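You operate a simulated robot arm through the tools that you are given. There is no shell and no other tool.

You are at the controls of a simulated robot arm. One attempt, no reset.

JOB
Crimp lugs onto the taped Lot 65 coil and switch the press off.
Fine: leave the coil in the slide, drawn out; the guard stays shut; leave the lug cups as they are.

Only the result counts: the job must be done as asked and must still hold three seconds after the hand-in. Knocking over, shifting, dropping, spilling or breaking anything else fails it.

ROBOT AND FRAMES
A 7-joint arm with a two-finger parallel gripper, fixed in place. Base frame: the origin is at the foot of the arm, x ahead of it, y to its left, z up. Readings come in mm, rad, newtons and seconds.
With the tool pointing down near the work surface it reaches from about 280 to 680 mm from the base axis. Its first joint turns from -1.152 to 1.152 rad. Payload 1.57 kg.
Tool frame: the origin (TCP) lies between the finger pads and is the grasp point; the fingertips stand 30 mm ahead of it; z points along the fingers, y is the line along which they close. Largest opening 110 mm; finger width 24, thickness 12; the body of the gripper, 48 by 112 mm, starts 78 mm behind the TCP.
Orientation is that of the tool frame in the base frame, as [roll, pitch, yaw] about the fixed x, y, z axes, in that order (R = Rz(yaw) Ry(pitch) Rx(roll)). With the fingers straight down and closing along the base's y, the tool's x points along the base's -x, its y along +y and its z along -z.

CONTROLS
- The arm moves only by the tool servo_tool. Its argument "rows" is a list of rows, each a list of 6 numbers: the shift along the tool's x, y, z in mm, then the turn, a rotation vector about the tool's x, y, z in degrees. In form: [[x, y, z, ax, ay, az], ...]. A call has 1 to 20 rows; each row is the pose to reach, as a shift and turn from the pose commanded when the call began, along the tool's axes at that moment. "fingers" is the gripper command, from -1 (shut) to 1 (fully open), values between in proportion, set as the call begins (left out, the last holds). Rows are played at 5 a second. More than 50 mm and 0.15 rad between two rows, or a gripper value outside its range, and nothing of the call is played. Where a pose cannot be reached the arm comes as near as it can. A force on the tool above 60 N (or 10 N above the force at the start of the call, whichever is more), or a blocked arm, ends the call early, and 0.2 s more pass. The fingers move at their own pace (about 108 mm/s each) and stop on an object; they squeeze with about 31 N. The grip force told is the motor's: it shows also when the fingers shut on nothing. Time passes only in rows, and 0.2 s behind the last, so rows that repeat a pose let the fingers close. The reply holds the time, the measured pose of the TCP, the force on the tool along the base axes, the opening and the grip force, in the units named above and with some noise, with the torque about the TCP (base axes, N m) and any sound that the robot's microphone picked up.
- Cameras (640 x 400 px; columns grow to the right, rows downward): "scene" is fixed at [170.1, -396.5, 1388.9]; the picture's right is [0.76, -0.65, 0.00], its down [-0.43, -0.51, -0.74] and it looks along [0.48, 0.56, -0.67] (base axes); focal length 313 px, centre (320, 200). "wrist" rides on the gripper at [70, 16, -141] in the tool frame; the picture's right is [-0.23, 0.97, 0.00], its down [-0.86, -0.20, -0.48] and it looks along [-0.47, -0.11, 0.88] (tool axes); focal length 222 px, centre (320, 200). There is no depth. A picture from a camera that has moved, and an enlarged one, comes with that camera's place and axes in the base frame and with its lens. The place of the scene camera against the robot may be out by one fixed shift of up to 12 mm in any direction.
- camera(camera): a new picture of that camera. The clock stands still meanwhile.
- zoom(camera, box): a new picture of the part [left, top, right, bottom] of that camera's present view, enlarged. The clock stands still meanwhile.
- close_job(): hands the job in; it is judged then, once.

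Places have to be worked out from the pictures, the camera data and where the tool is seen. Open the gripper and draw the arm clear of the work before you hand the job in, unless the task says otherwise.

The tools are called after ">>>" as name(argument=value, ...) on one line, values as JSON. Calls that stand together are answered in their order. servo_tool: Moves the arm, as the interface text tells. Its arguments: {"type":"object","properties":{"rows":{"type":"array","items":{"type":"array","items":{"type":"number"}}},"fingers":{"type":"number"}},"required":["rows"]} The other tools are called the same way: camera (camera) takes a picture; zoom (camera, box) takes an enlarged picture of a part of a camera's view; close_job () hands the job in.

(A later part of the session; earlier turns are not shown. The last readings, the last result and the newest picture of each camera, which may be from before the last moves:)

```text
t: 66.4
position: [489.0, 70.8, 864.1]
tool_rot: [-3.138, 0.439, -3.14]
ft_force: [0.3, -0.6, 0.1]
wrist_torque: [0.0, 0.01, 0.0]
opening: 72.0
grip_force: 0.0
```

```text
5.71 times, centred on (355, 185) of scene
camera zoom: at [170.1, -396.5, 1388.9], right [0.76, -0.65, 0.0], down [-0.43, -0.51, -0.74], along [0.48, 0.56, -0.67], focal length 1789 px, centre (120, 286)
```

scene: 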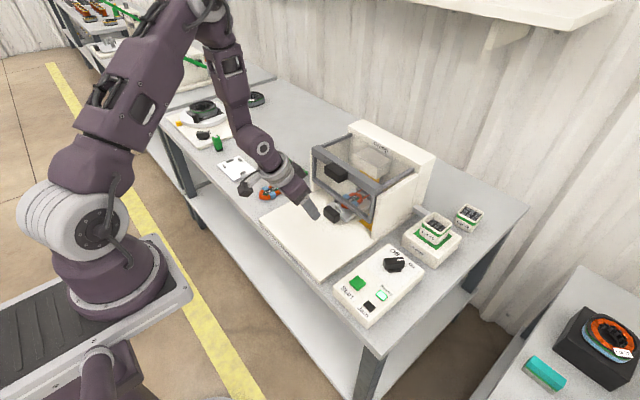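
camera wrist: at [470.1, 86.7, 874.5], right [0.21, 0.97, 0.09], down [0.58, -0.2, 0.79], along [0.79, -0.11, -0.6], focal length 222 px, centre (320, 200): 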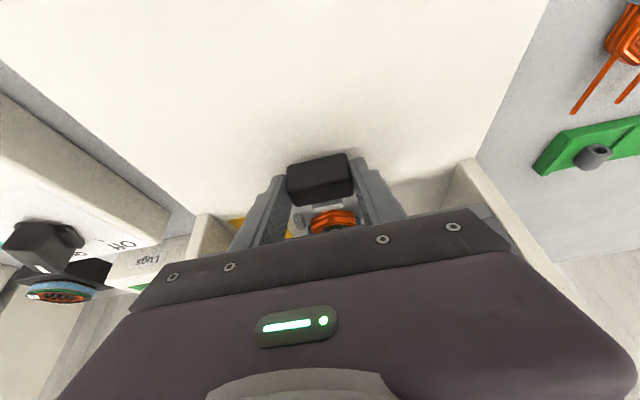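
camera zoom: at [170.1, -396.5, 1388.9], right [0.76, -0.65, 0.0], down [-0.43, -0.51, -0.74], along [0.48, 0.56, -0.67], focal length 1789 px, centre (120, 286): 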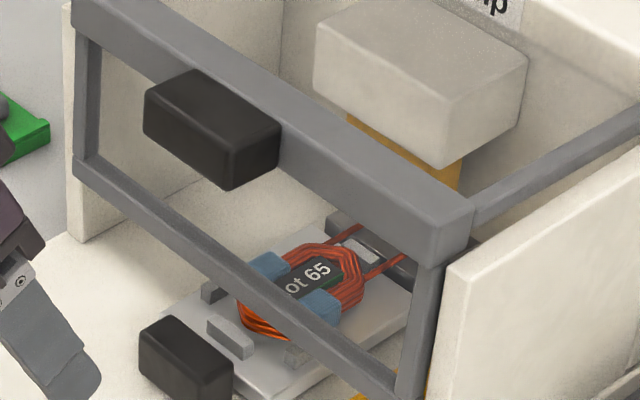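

The guard stays about 9 mm raised at the front (friction hinge), so it must be pushed down shut again. I'll go above its handle with the tool vertical and fingers closed to view it from close by.

>>> servo_tool(fingers=-1, rows=[[-17, 0, -36.5, 0, 6, 0], [-34, 0, -73, 0, 12, 0], [-51.4, 0, -109.5, 0, 18, 0], [-90, 0, -91.5, 0, 22, 0], [-120, 0, -77, 0, 25, 0], [-142.8, 0, -66.6, 0, 25, 0], [-142.8, 0, -66.6, 0, 25, 0]])

>>> camera(camera="wrist")

>>> camera(camera="scene")

```text
t: 68.0
position: [589.1, 69.7, 988.5]
tool_rot: [-3.139, 0.001, 3.141]
ft_force: [-0.1, 0.6, -0.8]
wrist_torque: [-0.01, -0.02, 0.01]
opening: 0.1
grip_force: 21.1
```

```text
taken
camera wrist: at [519.5, 86.1, 1126.9], right [0.23, 0.97, 0.0], down [0.85, -0.2, 0.48], along [0.47, -0.11, -0.88], focal length 222 px, centre (320, 200)
```

wrist: 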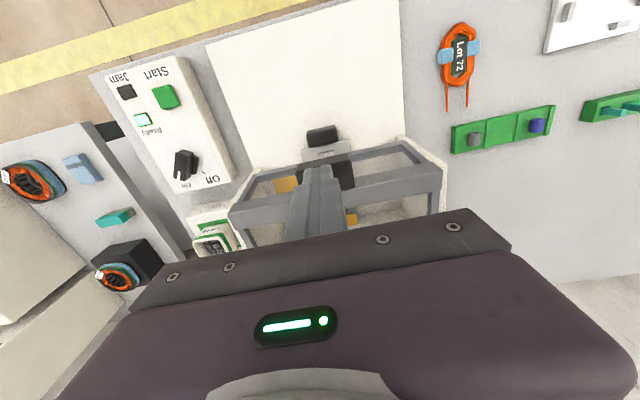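

```text
taken
```

scene: 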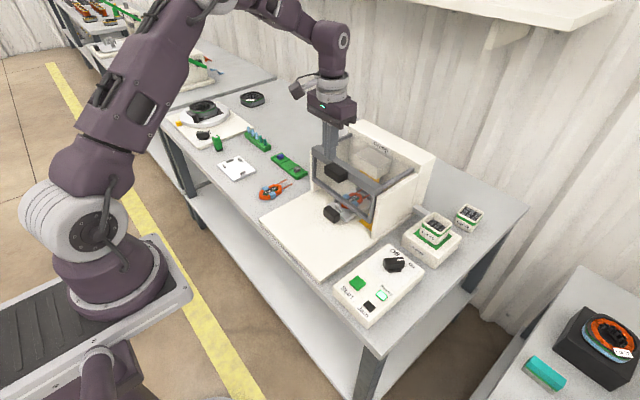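

>>> zoom(camera="wrist", box=[220, 110, 450, 250])

>>> zoom(camera="scene", box=[310, 140, 400, 240])

```text
2.78 times, centred on (335, 180) of wrist
camera zoom: at [519.5, 86.1, 1126.9], right [0.23, 0.97, 0.0], down [0.85, -0.2, 0.48], along [0.47, -0.11, -0.88], focal length 618 px, centre (278, 256)
```

zoom: 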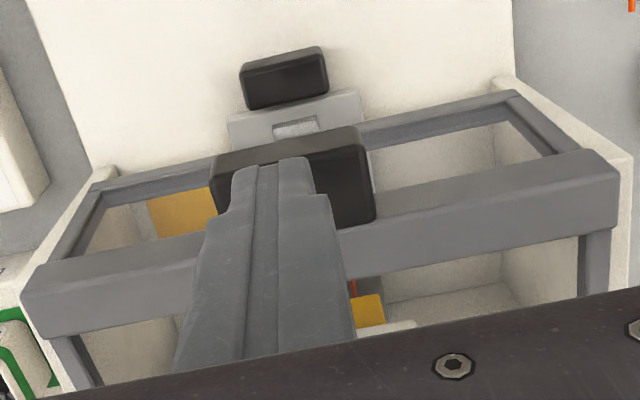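

```text
4.00 times, centred on (355, 190) of scene
camera zoom: at [170.1, -396.6, 1388.9], right [0.76, -0.65, 0.0], down [-0.43, -0.51, -0.74], along [0.48, 0.56, -0.67], focal length 1252 px, centre (180, 240)
```

zoom: 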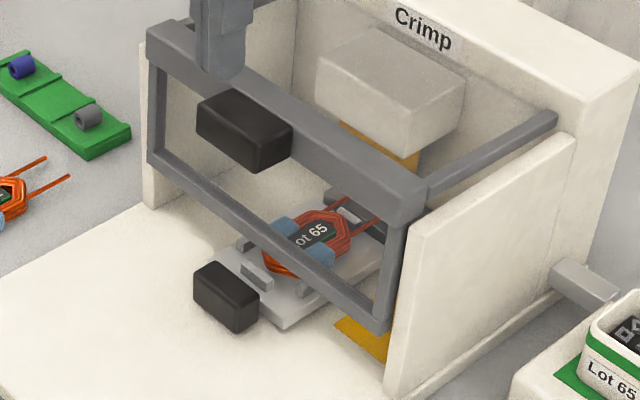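

The guard handle lies at about x 592–630, y 43–98. I'll move the closed fingertips over it (x≈606) and come down to just above it.

>>> servo_tool(rows=[[-8, 0, 5, 0, 0, 0], [-17, 0, 15, 0, 0, 0], [-17, 0, 25, 0, 0, 0], [-17, 0, 36, 0, 0, 0], [-17, 0, 36, 0, 0, 0]])

>>> zoom(camera="scene", box=[310, 130, 390, 200])

>>> zoom(camera="wrist", box=[220, 110, 450, 250])

```text
t: 69.2
position: [606.8, 71.0, 950.4]
tool_rot: [-3.141, -0.001, 3.14]
ft_force: [0.8, -0.5, -0.3]
wrist_torque: [0.02, -0.02, 0.0]
opening: 0.0
grip_force: 21.1
```

```text
5.71 times, centred on (350, 165) of scene
camera zoom: at [170.1, -396.5, 1388.9], right [0.76, -0.65, 0.0], down [-0.43, -0.51, -0.74], along [0.48, 0.56, -0.67], focal length 1789 px, centre (149, 400)
```

zoom: 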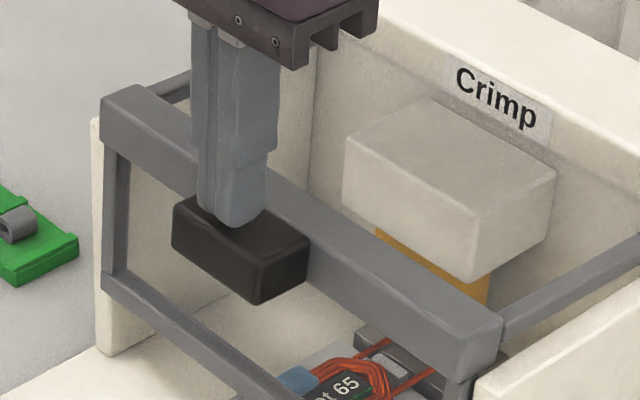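

```text
2.78 times, centred on (335, 180) of wrist
camera zoom: at [536.2, 86.9, 1090.0], right [0.23, 0.97, 0.0], down [0.85, -0.2, 0.48], along [0.47, -0.11, -0.88], focal length 618 px, centre (278, 256)
```

zoom: 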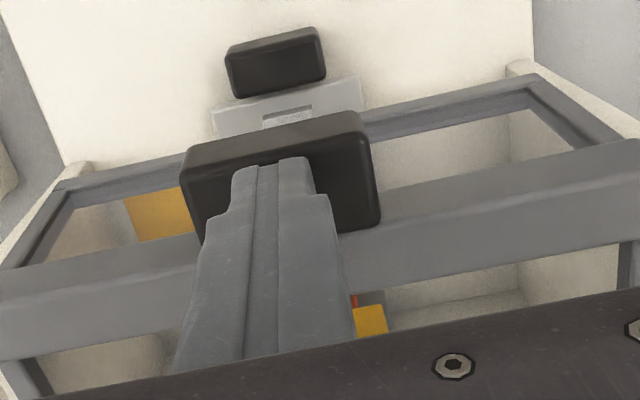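

The fingertips are above the middle of the guard handle. I'll step down in small increments and read the force.

>>> servo_tool(rows=[[0, 0, 2, 0, 0, 0], [0, 0, 4, 0, 0, 0], [0, 0, 6, 0, 0, 0], [0, 0, 8, 0, 0, 0], [0, 0, 8, 0, 0, 0]])

>>> zoom(camera="scene", box=[310, 130, 390, 200])

```text
t: 70.4
position: [606.5, 70.1, 942.6]
tool_rot: [-3.14, 0.003, -3.141]
ft_force: [0.4, 0.4, 1.1]
wrist_torque: [-0.01, 0.02, -0.04]
opening: 0.1
grip_force: 21.4
```

```text
5.71 times, centred on (350, 165) of scene
camera zoom: at [170.1, -396.5, 1388.9], right [0.76, -0.65, 0.0], down [-0.43, -0.51, -0.74], along [0.48, 0.56, -0.67], focal length 1789 px, centre (149, 400)
```

zoom: 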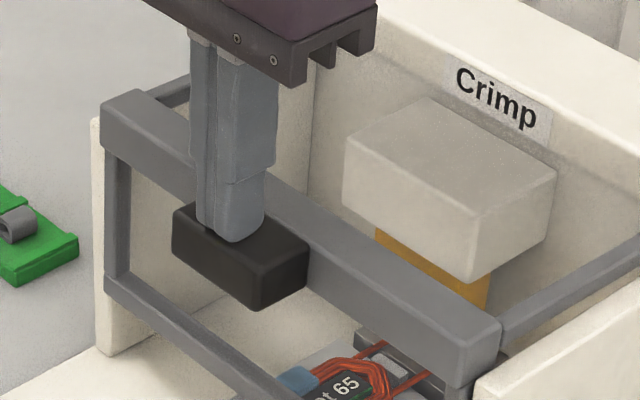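

The handle is yielding downward with ~1 N; compared with the original picture it needs about 4–5 mm more. I'll continue down in 1 mm steps.

>>> servo_tool(rows=[[0, 0, 1, 0, 0, 0], [0, 0, 2, 0, 0, 0], [0, 0, 3, 0, 0, 0], [0, 0, 4, 0, 0, 0], [0, 0, 4, 0, 0, 0]])

>>> zoom(camera="scene", box=[310, 130, 390, 200])

```text
t: 71.6
position: [607.7, 71.2, 938.3]
tool_rot: [-3.14, 0.004, 3.141]
ft_force: [-0.4, -0.2, -0.1]
wrist_torque: [-0.01, 0.01, -0.01]
opening: 0.1
grip_force: 21.1
```

```text
5.71 times, centred on (350, 165) of scene
camera zoom: at [170.1, -396.5, 1388.9], right [0.76, -0.65, 0.0], down [-0.43, -0.51, -0.74], along [0.48, 0.56, -0.67], focal length 1789 px, centre (149, 400)
```

zoom: 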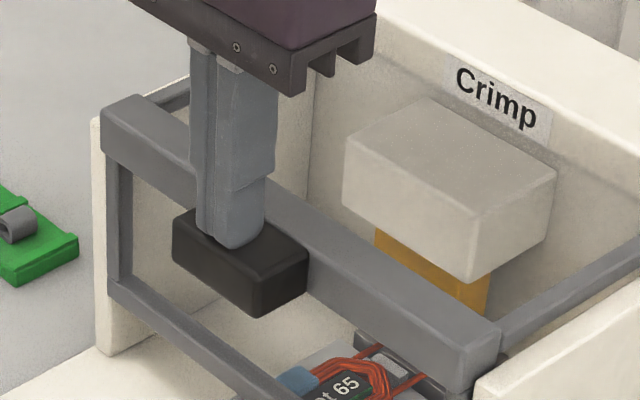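

The handle is back at its original image position. I'll press 2 mm more to confirm it is on its stop.

>>> servo_tool(rows=[[0, 0, 1, 0, 0, 0], [0, 0, 2, 0, 0, 0], [0, 0, 2, 0, 0, 0]])

>>> zoom(camera="scene", box=[310, 130, 390, 200])

```text
t: 72.4
position: [607.8, 70.8, 936.1]
tool_rot: [-3.141, 0.002, -3.141]
ft_force: [0.3, 0.8, -0.4]
wrist_torque: [0.0, 0.0, -0.01]
opening: 0.0
grip_force: 20.7
```

```text
5.71 times, centred on (350, 165) of scene
camera zoom: at [170.1, -396.5, 1388.9], right [0.76, -0.65, 0.0], down [-0.43, -0.51, -0.74], along [0.48, 0.56, -0.67], focal length 1789 px, centre (149, 400)
```

zoom: 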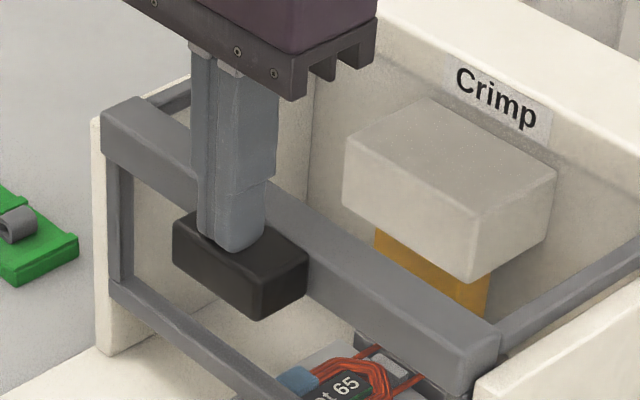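

Still almost no force; I'll press another 2.5 mm.

>>> servo_tool(rows=[[0, 0, 0.8, 0, 0, 0], [0, 0, 1.6, 0, 0, 0], [0, 0, 2.5, 0, 0, 0], [0, 0, 2.5, 0, 0, 0]])

>>> zoom(camera="scene", box=[310, 130, 390, 200])

```text
t: 73.4
position: [607.8, 70.7, 935.5]
tool_rot: [-3.14, 0.003, -3.141]
ft_force: [-4.4, 2.4, 40.0]
wrist_torque: [0.09, 0.54, -0.04]
opening: 0.0
grip_force: 21.0
```

```text
5.71 times, centred on (350, 165) of scene
camera zoom: at [169.3, -396.6, 1389.0], right [0.76, -0.65, 0.0], down [-0.43, -0.51, -0.74], along [0.48, 0.56, -0.67], focal length 1789 px, centre (149, 400)
```

zoom: 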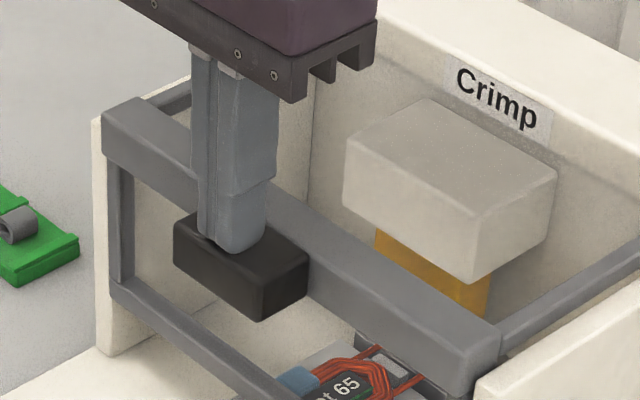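

40 N now: the guard is firmly on its stop. I'll lift off, check it stays shut, and head towards the Start button.

>>> servo_tool(rows=[[0, 0, -5, 0, 0, 0], [0, 0, -30, 0, 0, 0], [35, 0, -45, 0, 0, 0], [75, -15, -45, 0, 0, 0], [105, -50, -45, 0, 0, 0], [110, -95, -35, 0, 0, 0], [112, -140, -20, 0, 0, 0], [113, -185, -5, 0, 0, 0], [113, -212, 10, 0, 0, 0], [113, -212, 10, 0, 0, 0]])

>>> zoom(camera="scene", box=[310, 130, 390, 200])

>>> camera(camera="wrist")

>>> zoom(camera="wrist", box=[240, 60, 400, 210])

```text
t: 75.6
position: [492.6, -139.9, 923.6]
tool_rot: [-3.14, 0.001, 3.14]
ft_force: [0.3, -0.2, 0.1]
wrist_torque: [0.02, -0.04, 0.02]
opening: 0.0
grip_force: 20.6
```

```text
5.71 times, centred on (350, 165) of scene
camera zoom: at [170.1, -396.6, 1388.9], right [0.76, -0.65, 0.0], down [-0.43, -0.51, -0.74], along [0.48, 0.56, -0.67], focal length 1789 px, centre (149, 400)
```

zoom: 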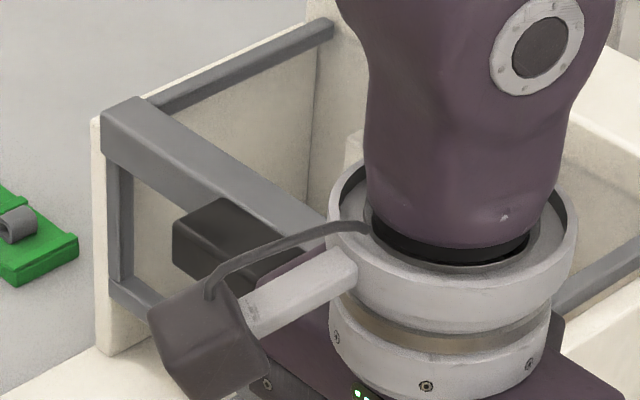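

```text
taken
camera wrist: at [422.5, -123.9, 1062.9], right [0.23, 0.97, 0.0], down [0.85, -0.2, 0.48], along [0.47, -0.11, -0.88], focal length 222 px, centre (320, 200)
```

wrist: 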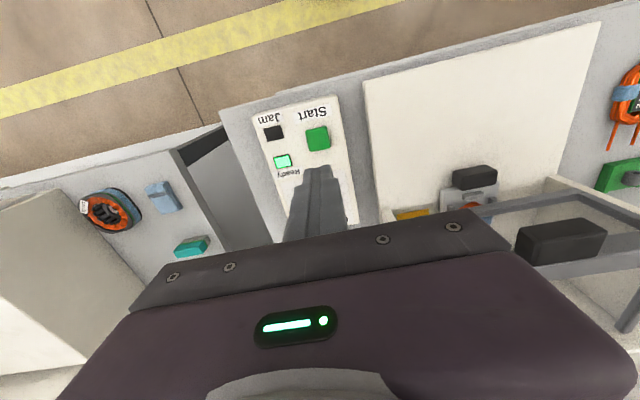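

```text
2.67 times, centred on (320, 135) of wrist
camera zoom: at [422.5, -123.9, 1062.9], right [0.23, 0.97, 0.0], down [0.85, -0.2, 0.48], along [0.47, -0.11, -0.88], focal length 592 px, centre (320, 373)
```

zoom: 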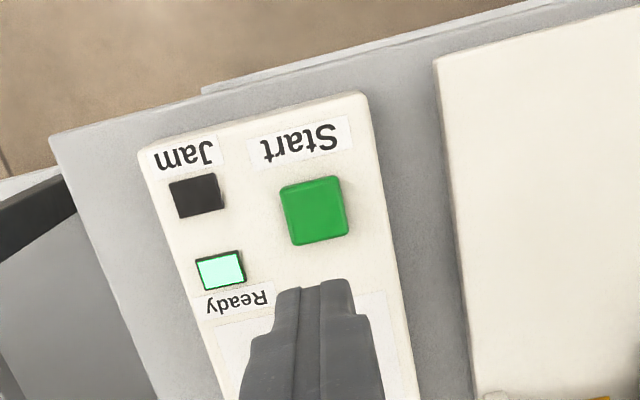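

Guard remains shut. The Start button centre is at about (490.5, -142, top z≈768); I'll shift over it and come down to just above it.

>>> servo_tool(rows=[[2, -2.2, 30, 0, 0, 0], [2, -2.2, 60, 0, 0, 0], [2, -2.2, 90, 0, 0, 0], [2, -2.2, 110, 0, 0, 0], [2, -2.2, 110, 0, 0, 0]])

>>> zoom(camera="scene", box=[330, 245, 420, 325])

>>> zoom(camera="wrist", box=[240, 100, 400, 230])

```text
t: 76.8
position: [492.4, -142.7, 813.0]
tool_rot: [-3.139, 0.003, -3.141]
ft_force: [-0.1, -0.9, -0.7]
wrist_torque: [0.02, 0.0, -0.02]
opening: 0.0
grip_force: 21.3
```

```text
5.00 times, centred on (375, 285) of scene
camera zoom: at [170.1, -396.5, 1388.9], right [0.76, -0.65, 0.0], down [-0.43, -0.51, -0.74], along [0.48, 0.56, -0.67], focal length 1565 px, centre (45, -225)
```

zoom: 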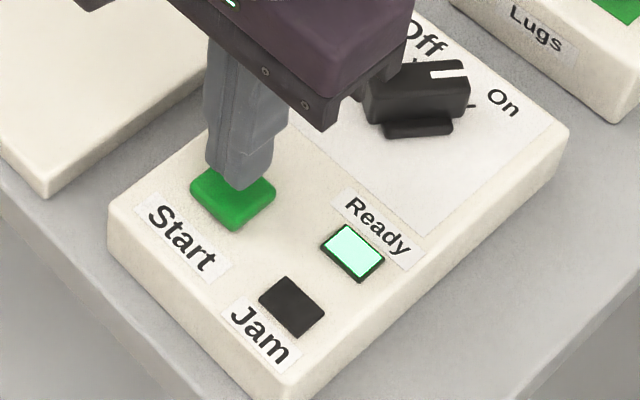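

```text
3.08 times, centred on (320, 165) of wrist
camera zoom: at [421.9, -126.5, 952.5], right [0.23, 0.97, 0.0], down [0.85, -0.2, 0.48], along [0.47, -0.11, -0.88], focal length 684 px, centre (320, 308)
```

zoom: 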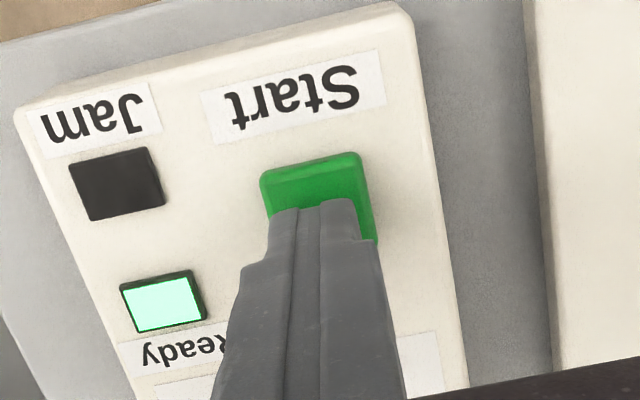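

The fingertip is lined up over Start. I'll lower in small steps and press until I feel it.

>>> servo_tool(rows=[[0, 0, 5, 0, 0, 0], [0, 0, 10, 0, 0, 0], [0, 0, 12, 0, 0, 0], [0, 0, 13, 0, 0, 0], [0, 0, 14, 0, 0, 0], [0, 0, 14, 0, 0, 0]])

>>> zoom(camera="scene", box=[330, 245, 420, 325])

```text
t: 78.2
position: [491.6, -142.3, 800.1]
tool_rot: [-3.139, 0.001, 3.141]
ft_force: [-0.2, -0.6, 1.0]
wrist_torque: [0.02, -0.01, -0.02]
opening: 0.0
grip_force: 21.0
```

```text
5.00 times, centred on (375, 285) of scene
camera zoom: at [170.1, -396.5, 1388.9], right [0.76, -0.65, 0.0], down [-0.43, -0.51, -0.74], along [0.48, 0.56, -0.67], focal length 1565 px, centre (45, -225)
```

zoom: 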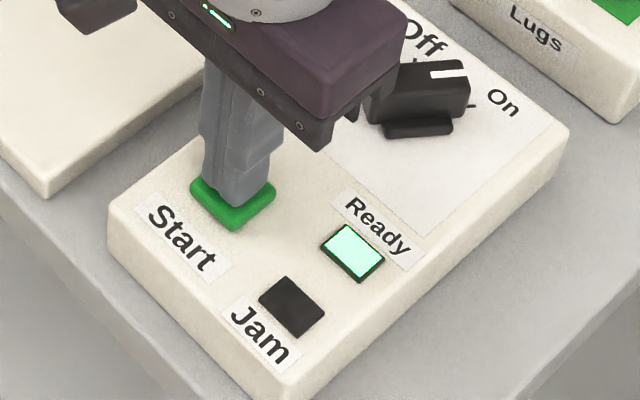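

The tip is just at the button surface (~1 N). Pressing a few millimetres further.

>>> servo_tool(rows=[[0, 0, 1, 0, 0, 0], [0, 0, 2, 0, 0, 0], [0, 0, 3, 0, 0, 0], [0, 0, 4, 0, 0, 0], [0, 0, 4, 0, 0, 0]])

>>> zoom(camera="scene", box=[300, 130, 420, 330])

```text
t: 79.4
position: [492.0, -143.5, 795.6]
tool_rot: [-3.139, 0.003, 3.14]
ft_force: [0.9, 1.6, 4.5]
wrist_torque: [0.03, 0.03, -0.02]
opening: 0.0
grip_force: 21.3
heard: click
```

```text
2.00 times, centred on (360, 230) of scene
camera zoom: at [170.1, -396.5, 1388.9], right [0.76, -0.65, 0.0], down [-0.43, -0.51, -0.74], along [0.48, 0.56, -0.67], focal length 626 px, centre (240, 140)
```

zoom: 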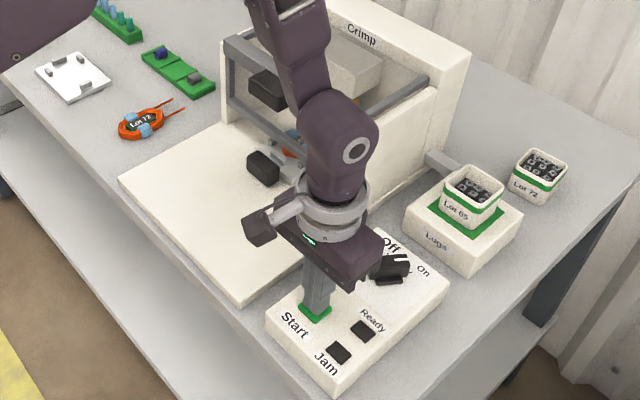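

A click was heard and Ready went dark – the cycle has started. I'll lift off the button and wait, watching lamps and ram.

>>> servo_tool(rows=[[0, 0, -5, 0, 0, 0], [0, 0, -15, 0, 0, 0], [0, 0, -25, 0, 0, 0], [0, 0, -25, 0, 0, 0], [0, 0, -25, 0, 0, 0], [0, 0, -25, 0, 0, 0]])

>>> zoom(camera="scene", box=[300, 130, 420, 330])

```text
t: 80.8
position: [492.1, -142.7, 818.8]
tool_rot: [-3.14, 0.003, -3.141]
ft_force: [0.4, -0.3, -0.4]
wrist_torque: [0.0, 0.0, 0.01]
opening: 0.0
grip_force: 21.1
```

```text
2.00 times, centred on (360, 230) of scene
camera zoom: at [170.1, -396.5, 1388.9], right [0.76, -0.65, 0.0], down [-0.43, -0.51, -0.74], along [0.48, 0.56, -0.67], focal length 626 px, centre (240, 140)
```

zoom: 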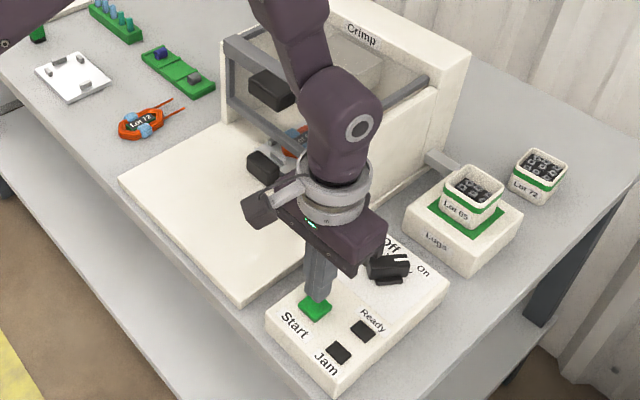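

Still busy, no Jam lamp. I'll move the arm aside so the press is visible while waiting.

>>> servo_tool(rows=[[15, 0, -30, 0, 0, 0], [40, 10, -55, 0, 0, 0], [60, 40, -70, 0, 0, 0], [60, 80, -70, 0, 0, 0], [60, 120, -70, 0, 0, 0], [60, 160, -70, 0, 0, 0], [60, 205, -70, 0, 0, 0], [60, 205, -70, 0, 0, 0], [60, 205, -70, 0, 0, 0]])

>>> camera(camera="scene")

>>> zoom(camera="scene", box=[300, 120, 420, 240])

>>> zoom(camera="scene", box=[330, 225, 430, 330])

```text
t: 82.8
position: [432.5, 61.7, 891.6]
tool_rot: [-3.139, 0.002, 3.142]
ft_force: [1.0, -0.1, 0.2]
wrist_torque: [-0.02, 0.0, -0.01]
opening: 0.1
grip_force: 21.6
```

```text
taken
```

scene: 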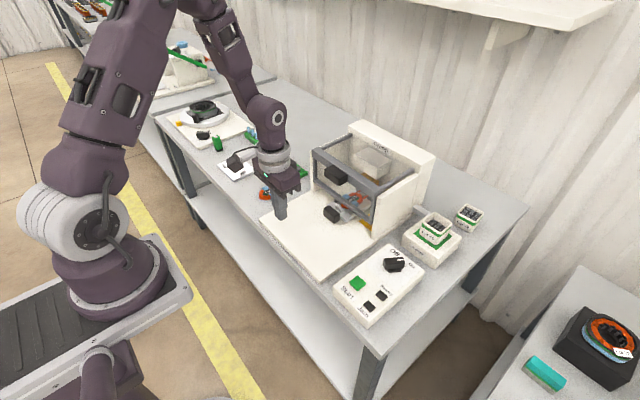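

```text
3.33 times, centred on (360, 180) of scene
camera zoom: at [170.1, -396.5, 1388.9], right [0.76, -0.65, 0.0], down [-0.43, -0.51, -0.74], along [0.48, 0.56, -0.67], focal length 1044 px, centre (187, 267)
```

zoom: 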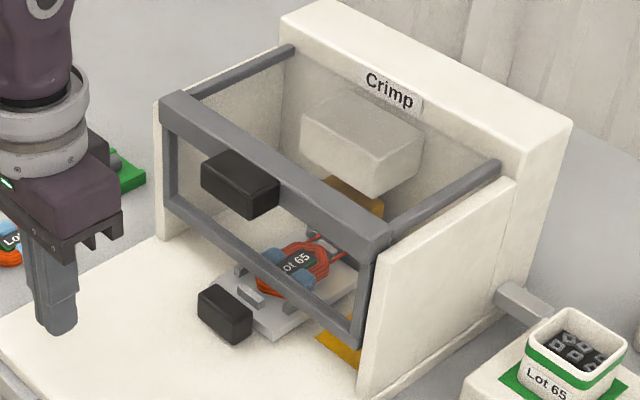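

```text
3.81 times, centred on (380, 278) of scene
camera zoom: at [170.1, -396.5, 1388.9], right [0.76, -0.65, 0.0], down [-0.43, -0.51, -0.74], along [0.48, 0.56, -0.67], focal length 1193 px, centre (91, -95)
```

zoom: 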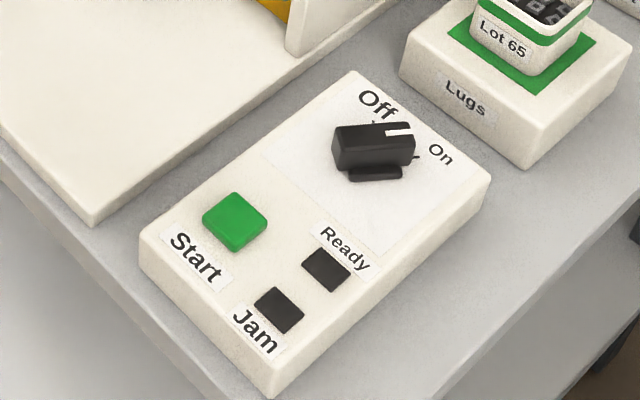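

The cycle appears to be running (ram lower, Ready dark, Jam dark). I'll wait a few seconds with the arm still.

>>> servo_tool(rows=[[0, 0, 0, 0, 0, 0], [0, 0, 0, 0, 0, 0], [0, 0, 0, 0, 0, 0], [0, 0, 0, 0, 0, 0], [0, 0, 0, 0, 0, 0], [0, 0, 0, 0, 0, 0], [0, 0, 0, 0, 0, 0], [0, 0, 0, 0, 0, 0], [0, 0, 0, 0, 0, 0], [0, 0, 0, 0, 0, 0]])

>>> zoom(camera="scene", box=[300, 120, 420, 240])

>>> zoom(camera="scene", box=[330, 225, 430, 330])

```text
t: 85.0
position: [430.6, 62.0, 890.8]
tool_rot: [-3.141, 0.003, -3.141]
ft_force: [-0.1, -0.2, 0.5]
wrist_torque: [0.02, -0.04, 0.02]
opening: 0.0
grip_force: 20.8
```

```text
3.33 times, centred on (360, 180) of scene
camera zoom: at [170.1, -396.5, 1388.9], right [0.76, -0.65, 0.0], down [-0.43, -0.51, -0.74], along [0.48, 0.56, -0.67], focal length 1044 px, centre (187, 267)
```

zoom: 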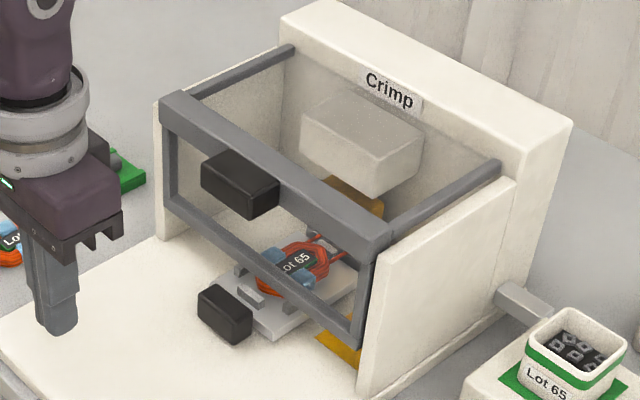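

```text
3.81 times, centred on (380, 278) of scene
camera zoom: at [170.1, -396.5, 1388.9], right [0.76, -0.65, 0.0], down [-0.43, -0.51, -0.74], along [0.48, 0.56, -0.67], focal length 1193 px, centre (91, -95)
```

zoom: 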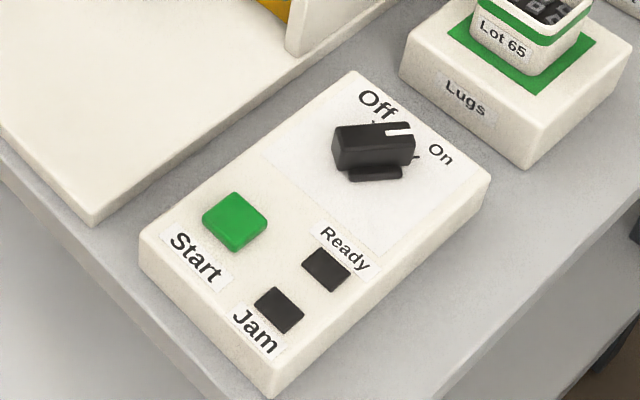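

Let me zoom on the crimping area for lugs on the leads and the ram's position.

>>> zoom(camera="scene", box=[345, 160, 395, 215])

>>> zoom(camera="scene", box=[365, 235, 425, 290])

```text
7.27 times, centred on (370, 188) of scene
camera zoom: at [170.1, -396.5, 1388.9], right [0.76, -0.65, 0.0], down [-0.43, -0.51, -0.74], along [0.48, 0.56, -0.67], focal length 2277 px, centre (-44, 291)
```

zoom: 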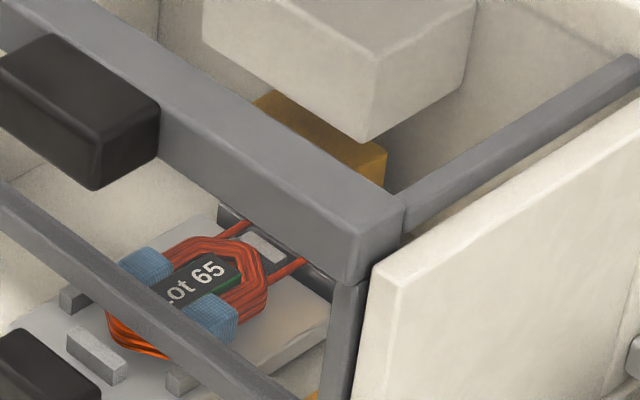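

```text
7.27 times, centred on (395, 262) of scene
camera zoom: at [170.1, -396.5, 1388.9], right [0.76, -0.65, 0.0], down [-0.43, -0.51, -0.74], along [0.48, 0.56, -0.67], focal length 2277 px, centre (-226, -254)
```

zoom: 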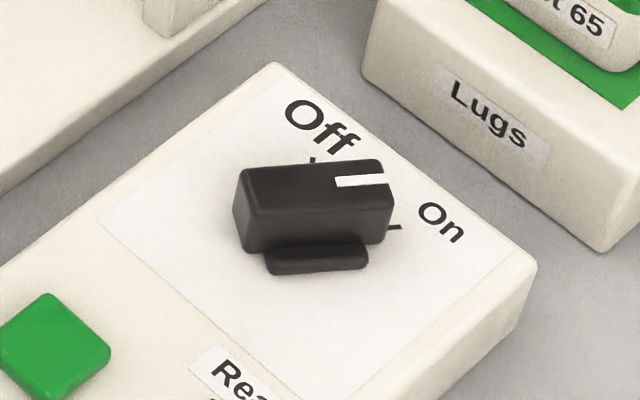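

The orange ram has descended from the head, so the press is mid-stroke. I'll keep waiting.

>>> servo_tool(rows=[[0, 0, 0, 0, 0, 0], [0, 0, 0, 0, 0, 0], [0, 0, 0, 0, 0, 0], [0, 0, 0, 0, 0, 0], [0, 0, 0, 0, 0, 0], [0, 0, 0, 0, 0, 0], [0, 0, 0, 0, 0, 0], [0, 0, 0, 0, 0, 0], [0, 0, 0, 0, 0, 0], [0, 0, 0, 0, 0, 0], [0, 0, 0, 0, 0, 0], [0, 0, 0, 0, 0, 0], [0, 0, 0, 0, 0, 0], [0, 0, 0, 0, 0, 0], [0, 0, 0, 0, 0, 0]])

>>> zoom(camera="scene", box=[345, 160, 395, 215])

>>> zoom(camera="scene", box=[330, 225, 430, 330])

```text
t: 88.2
position: [430.7, 60.9, 890.9]
tool_rot: [-3.141, 0.002, -3.142]
ft_force: [-0.6, -0.5, 0.3]
wrist_torque: [-0.01, -0.02, -0.01]
opening: 0.0
grip_force: 20.8
```

```text
7.27 times, centred on (370, 188) of scene
camera zoom: at [170.1, -396.5, 1388.9], right [0.76, -0.65, 0.0], down [-0.43, -0.51, -0.74], along [0.48, 0.56, -0.67], focal length 2277 px, centre (-44, 291)
```

zoom: 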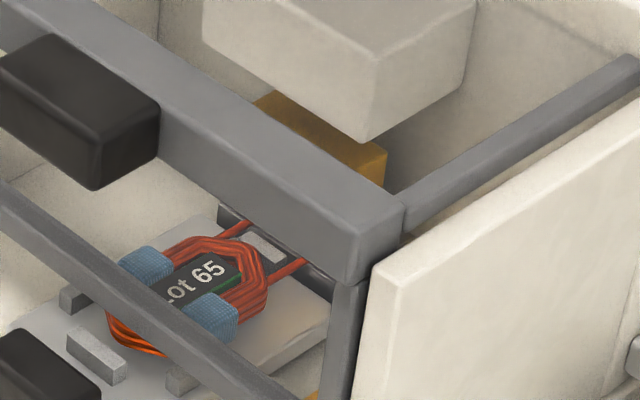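

```text
3.81 times, centred on (380, 278) of scene
camera zoom: at [170.1, -396.5, 1388.9], right [0.76, -0.65, 0.0], down [-0.43, -0.51, -0.74], along [0.48, 0.56, -0.67], focal length 1193 px, centre (91, -95)
```

zoom: 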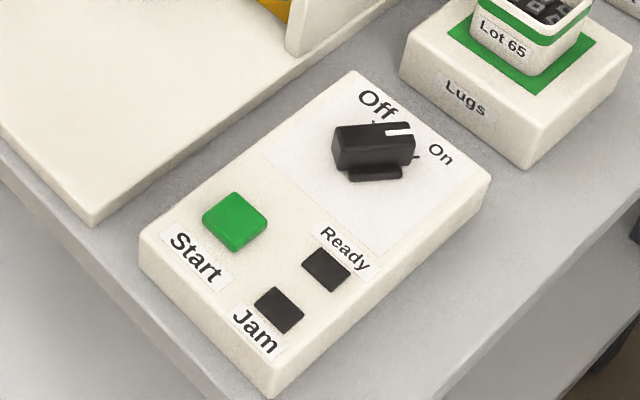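

No change yet (Jam still dark). I'll wait further.

>>> servo_tool(rows=[[0, 0, 0, 0, 0, 0], [0, 0, 0, 0, 0, 0], [0, 0, 0, 0, 0, 0], [0, 0, 0, 0, 0, 0], [0, 0, 0, 0, 0, 0], [0, 0, 0, 0, 0, 0], [0, 0, 0, 0, 0, 0], [0, 0, 0, 0, 0, 0], [0, 0, 0, 0, 0, 0], [0, 0, 0, 0, 0, 0], [0, 0, 0, 0, 0, 0], [0, 0, 0, 0, 0, 0], [0, 0, 0, 0, 0, 0], [0, 0, 0, 0, 0, 0], [0, 0, 0, 0, 0, 0], [0, 0, 0, 0, 0, 0], [0, 0, 0, 0, 0, 0], [0, 0, 0, 0, 0, 0], [0, 0, 0, 0, 0, 0], [0, 0, 0, 0, 0, 0]])

>>> zoom(camera="scene", box=[300, 120, 440, 330])

```text
t: 92.4
position: [430.6, 62.2, 891.1]
tool_rot: [3.142, 0.0, -3.139]
ft_force: [-0.5, -0.5, 0.2]
wrist_torque: [-0.01, -0.02, -0.03]
opening: 0.0
grip_force: 21.7
```

```text
1.90 times, centred on (370, 225) of scene
camera zoom: at [170.1, -396.5, 1388.9], right [0.76, -0.65, 0.0], down [-0.43, -0.51, -0.74], along [0.48, 0.56, -0.67], focal length 596 px, centre (225, 152)
```

zoom: 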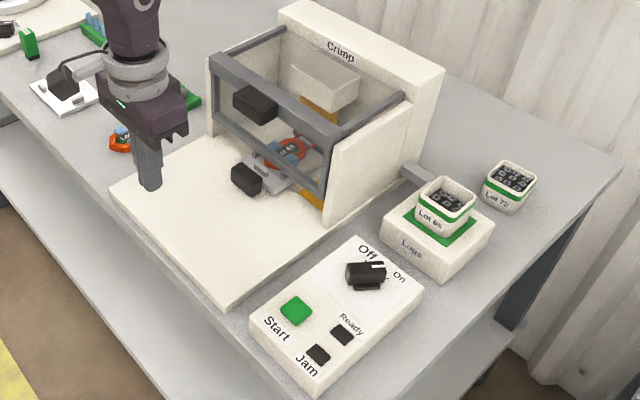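

Still mid-cycle with no Jam light. I'll wait some more seconds.

>>> servo_tool(rows=[[0, 0, 0, 0, 0, 0], [0, 0, 0, 0, 0, 0], [0, 0, 0, 0, 0, 0], [0, 0, 0, 0, 0, 0], [0, 0, 0, 0, 0, 0], [0, 0, 0, 0, 0, 0], [0, 0, 0, 0, 0, 0], [0, 0, 0, 0, 0, 0], [0, 0, 0, 0, 0, 0], [0, 0, 0, 0, 0, 0], [0, 0, 0, 0, 0, 0], [0, 0, 0, 0, 0, 0], [0, 0, 0, 0, 0, 0], [0, 0, 0, 0, 0, 0], [0, 0, 0, 0, 0, 0], [0, 0, 0, 0, 0, 0], [0, 0, 0, 0, 0, 0], [0, 0, 0, 0, 0, 0], [0, 0, 0, 0, 0, 0], [0, 0, 0, 0, 0, 0]])

>>> zoom(camera="scene", box=[300, 120, 440, 330])

>>> zoom(camera="scene", box=[345, 160, 395, 215])

```text
t: 96.6
position: [431.6, 61.5, 891.5]
tool_rot: [-3.14, 0.0, 3.141]
ft_force: [0.6, 0.2, -0.1]
wrist_torque: [-0.04, 0.02, -0.03]
opening: 0.1
grip_force: 21.6
```

```text
1.90 times, centred on (370, 225) of scene
camera zoom: at [170.1, -396.5, 1388.9], right [0.76, -0.65, 0.0], down [-0.43, -0.51, -0.74], along [0.48, 0.56, -0.67], focal length 596 px, centre (225, 152)
```

zoom: 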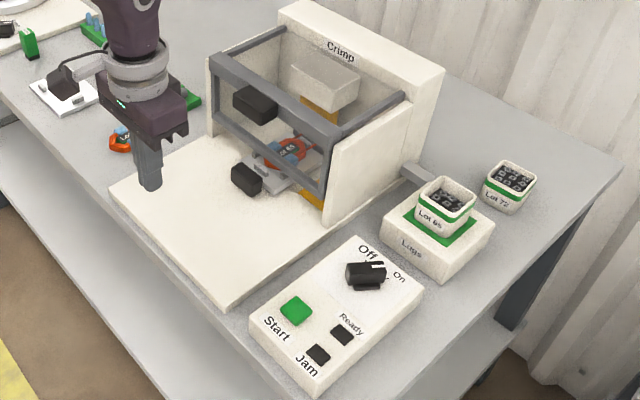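

```text
7.27 times, centred on (370, 188) of scene
camera zoom: at [170.1, -396.5, 1388.9], right [0.76, -0.65, 0.0], down [-0.43, -0.51, -0.74], along [0.48, 0.56, -0.67], focal length 2277 px, centre (-44, 291)
```

zoom: 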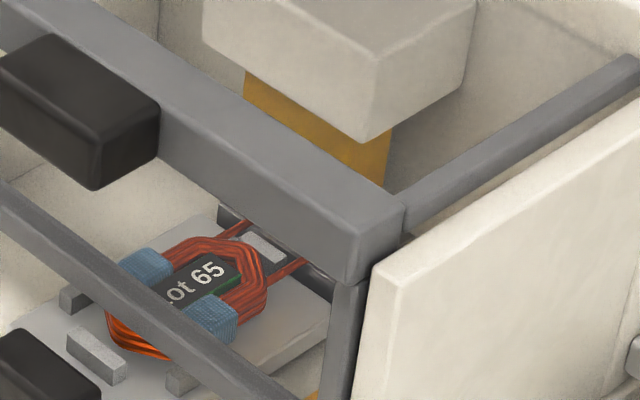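

The ram has gone back up. I'll check the lamps and the lead tips closely.

>>> zoom(camera="scene", box=[330, 225, 430, 330])

>>> zoom(camera="scene", box=[355, 180, 385, 205])

>>> zoom(camera="scene", box=[405, 195, 490, 265])

```text
3.81 times, centred on (380, 278) of scene
camera zoom: at [170.1, -396.5, 1388.9], right [0.76, -0.65, 0.0], down [-0.43, -0.51, -0.74], along [0.48, 0.56, -0.67], focal length 1193 px, centre (91, -95)
```

zoom: 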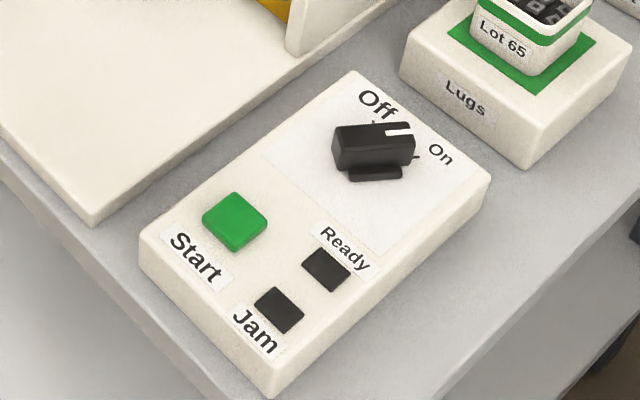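

```text
16.00 times, centred on (370, 192) of scene
camera zoom: at [170.1, -396.5, 1388.9], right [0.76, -0.65, 0.0], down [-0.43, -0.51, -0.74], along [0.48, 0.56, -0.67], focal length 5009 px, centre (-480, 320)
```

zoom: 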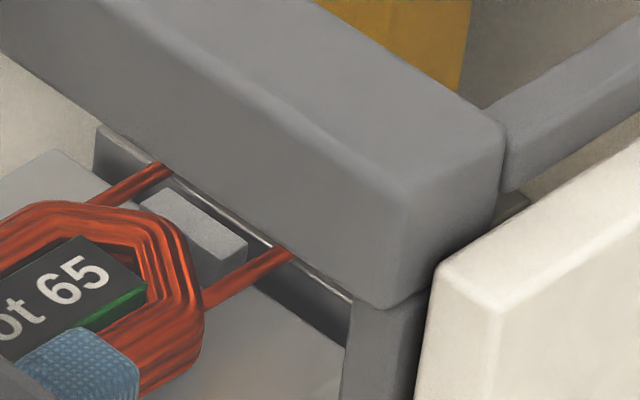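

```text
5.71 times, centred on (448, 230) of scene
camera zoom: at [170.1, -396.5, 1388.9], right [0.76, -0.65, 0.0], down [-0.43, -0.51, -0.74], along [0.48, 0.56, -0.67], focal length 1789 px, centre (-409, 29)
```

zoom: 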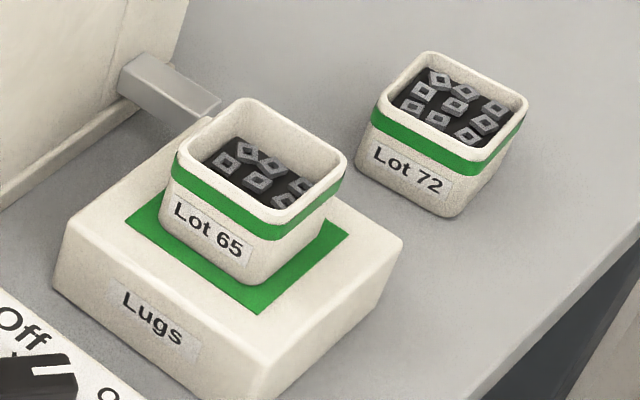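

Ram is up but Ready is still dark; I'll wait a little more to see if Ready returns.

>>> servo_tool(rows=[[0, 0, 0, 0, 0, 0], [0, 0, 0, 0, 0, 0], [0, 0, 0, 0, 0, 0], [0, 0, 0, 0, 0, 0], [0, 0, 0, 0, 0, 0], [0, 0, 0, 0, 0, 0], [0, 0, 0, 0, 0, 0], [0, 0, 0, 0, 0, 0], [0, 0, 0, 0, 0, 0], [0, 0, 0, 0, 0, 0], [0, 0, 0, 0, 0, 0], [0, 0, 0, 0, 0, 0], [0, 0, 0, 0, 0, 0], [0, 0, 0, 0, 0, 0], [0, 0, 0, 0, 0, 0]])

>>> zoom(camera="scene", box=[330, 225, 430, 330])

>>> zoom(camera="scene", box=[345, 160, 395, 215])

```text
t: 99.8
position: [431.1, 61.8, 890.7]
tool_rot: [-3.14, 0.002, -3.142]
ft_force: [0.0, 0.3, -0.1]
wrist_torque: [0.01, -0.03, 0.01]
opening: 0.0
grip_force: 21.4
```

```text
3.81 times, centred on (380, 278) of scene
camera zoom: at [170.1, -396.5, 1388.9], right [0.76, -0.65, 0.0], down [-0.43, -0.51, -0.74], along [0.48, 0.56, -0.67], focal length 1193 px, centre (91, -95)
```

zoom: 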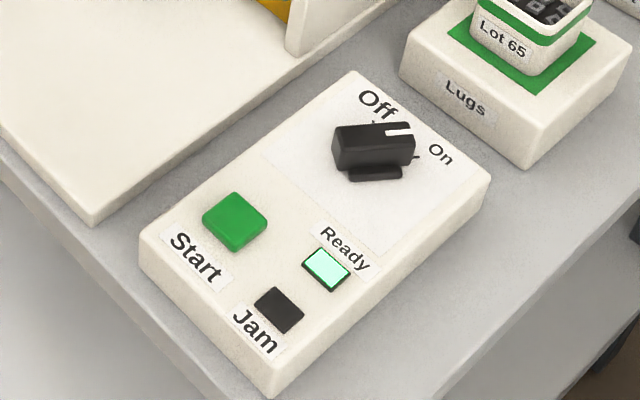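

```text
7.27 times, centred on (370, 188) of scene
camera zoom: at [170.1, -396.5, 1388.9], right [0.76, -0.65, 0.0], down [-0.43, -0.51, -0.74], along [0.48, 0.56, -0.67], focal length 2277 px, centre (-44, 291)
```

zoom: 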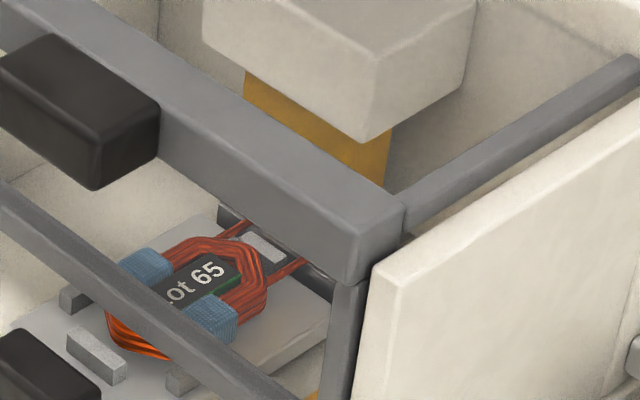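

Ready is lit again with no Jam: the crimp cycle is complete. To draw the slide out I'll lean the fingers 40° forward this time (keeping the hand clear of the guard handle) and first position in front of the slide handle.

>>> servo_tool(fingers=0.31, rows=[[-10, 2, 5, 0, -8, 0], [-20, 4, 10, 0, -16, 0], [-35, 6, 20, 0, -24, 0], [-50, 8, 30, 0, -32, 0], [-69, 9, 41, 0, -40, 0], [-69, 9, 41, 0, -40, 0]])

>>> zoom(camera="scene", box=[260, 130, 400, 260])

>>> camera(camera="wrist")

```text
t: 101.2
position: [500.4, 68.9, 849.5]
tool_rot: [-3.138, 0.701, 3.141]
ft_force: [0.2, 0.4, -0.5]
wrist_torque: [-0.02, 0.0, -0.02]
opening: 72.2
grip_force: 0.1
```

```text
3.08 times, centred on (330, 195) of scene
camera zoom: at [170.1, -396.5, 1388.9], right [0.76, -0.65, 0.0], down [-0.43, -0.51, -0.74], along [0.48, 0.56, -0.67], focal length 963 px, centre (289, 215)
```

zoom: 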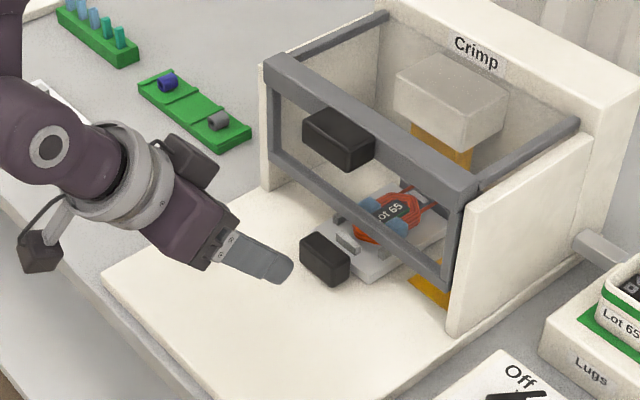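

```text
taken
camera wrist: at [354.9, 86.4, 911.2], right [0.17, 0.97, 0.15], down [0.34, -0.2, 0.92], along [0.92, -0.11, -0.37], focal length 222 px, centre (320, 200)
```

wrist: 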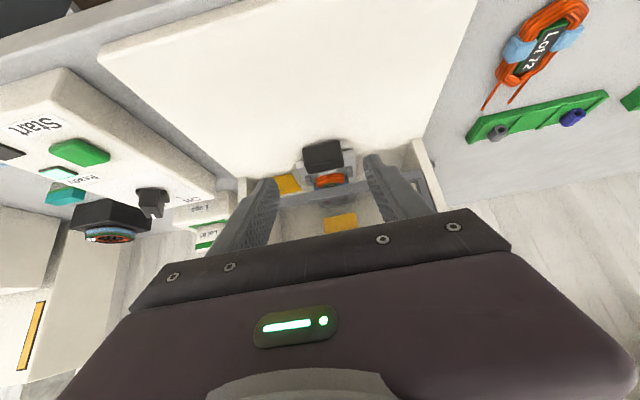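

Now I'll lower to the handle's height while still ~60 mm in front of it.

>>> servo_tool(rows=[[16.4, 0.5, 19.5, 0, 0, 0], [32.9, 1, 38.9, 0, 0, 0], [49.3, 1, 58.4, 0, 0, 0], [49.3, 1, 58.4, 0, 0, 0]])

>>> zoom(camera="wrist", box=[230, 90, 430, 230])

>>> zoom(camera="scene", box=[280, 150, 380, 240])

```text
t: 102.2
position: [501.4, 70.8, 770.9]
tool_rot: [-3.14, 0.7, -3.142]
ft_force: [-0.4, 0.5, -0.1]
wrist_torque: [-0.02, 0.03, 0.01]
opening: 72.4
grip_force: 0.2
```

```text
2.86 times, centred on (330, 160) of wrist
camera zoom: at [356.5, 87.6, 834.0], right [0.17, 0.97, 0.14], down [0.35, -0.2, 0.92], along [0.92, -0.11, -0.37], focal length 635 px, centre (291, 314)
```

zoom: 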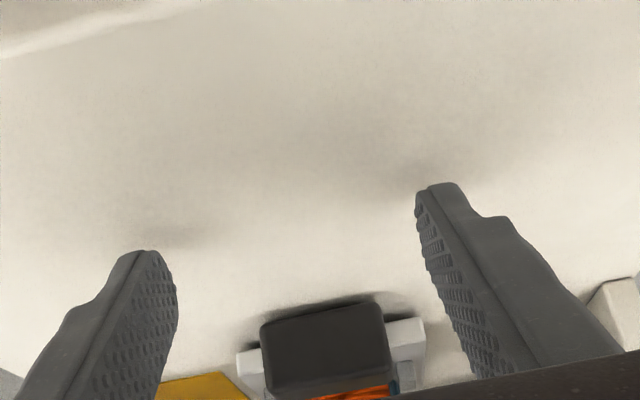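

```text
4.44 times, centred on (330, 195) of scene
camera zoom: at [170.1, -396.5, 1388.9], right [0.76, -0.65, 0.0], down [-0.43, -0.51, -0.74], along [0.48, 0.56, -0.67], focal length 1392 px, centre (276, 222)
```

zoom: 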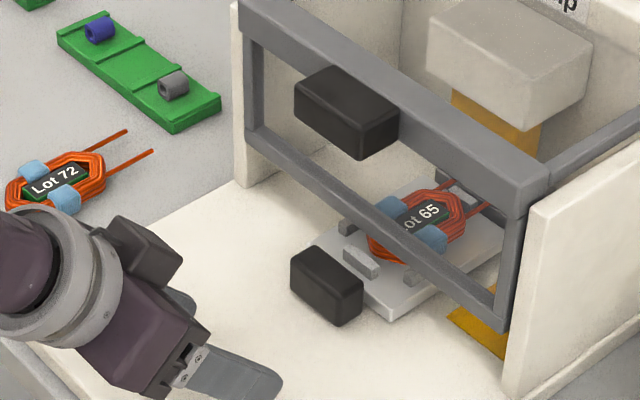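

The handle is centred ahead between the open fingers. I'll advance horizontally 60 mm, check, then the rest.

>>> servo_tool(rows=[[-15.3, 0, 12.9, 0, 0, 0], [-30.6, 0, 25.8, 0, 0, 0], [-45.8, 0, 38.7, 0, 0, 0], [-53.5, 0, 45.2, 0, 0, 0], [-53.5, 0, 45.2, 0, 0, 0]])

>>> zoom(camera="scene", box=[290, 150, 370, 230])

>>> zoom(camera="wrist", box=[230, 90, 430, 230])

```text
t: 103.4
position: [570.6, 69.2, 773.1]
tool_rot: [-3.141, 0.699, 3.14]
ft_force: [1.0, -0.4, -0.2]
wrist_torque: [0.01, -0.04, -0.01]
opening: 72.0
grip_force: 0.0
```

```text
5.00 times, centred on (330, 190) of scene
camera zoom: at [170.1, -396.5, 1388.9], right [0.76, -0.65, 0.0], down [-0.43, -0.51, -0.74], along [0.48, 0.56, -0.67], focal length 1565 px, centre (270, 250)
```

zoom: 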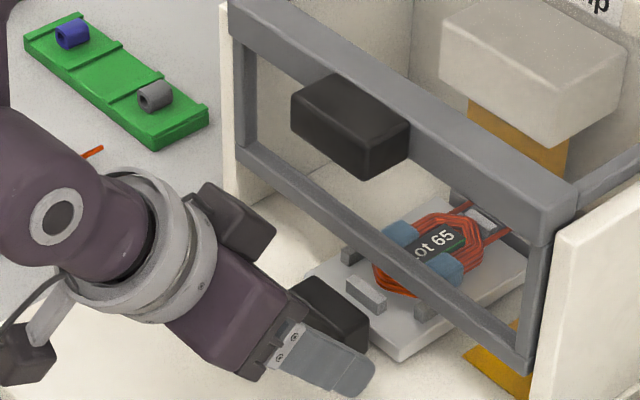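

```text
2.86 times, centred on (330, 160) of wrist
camera zoom: at [426.5, 86.6, 834.6], right [0.17, 0.97, 0.14], down [0.35, -0.2, 0.92], along [0.92, -0.11, -0.37], focal length 635 px, centre (291, 314)
```

zoom: 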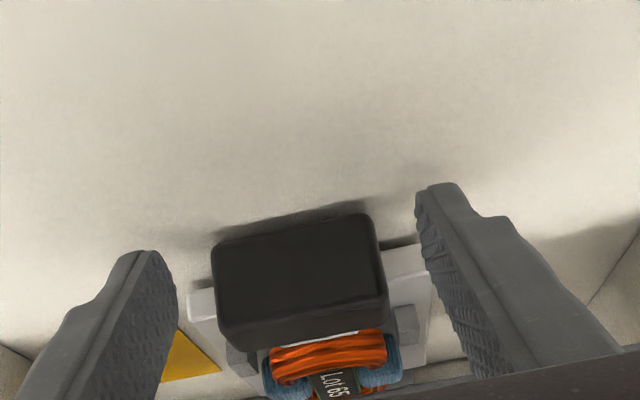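

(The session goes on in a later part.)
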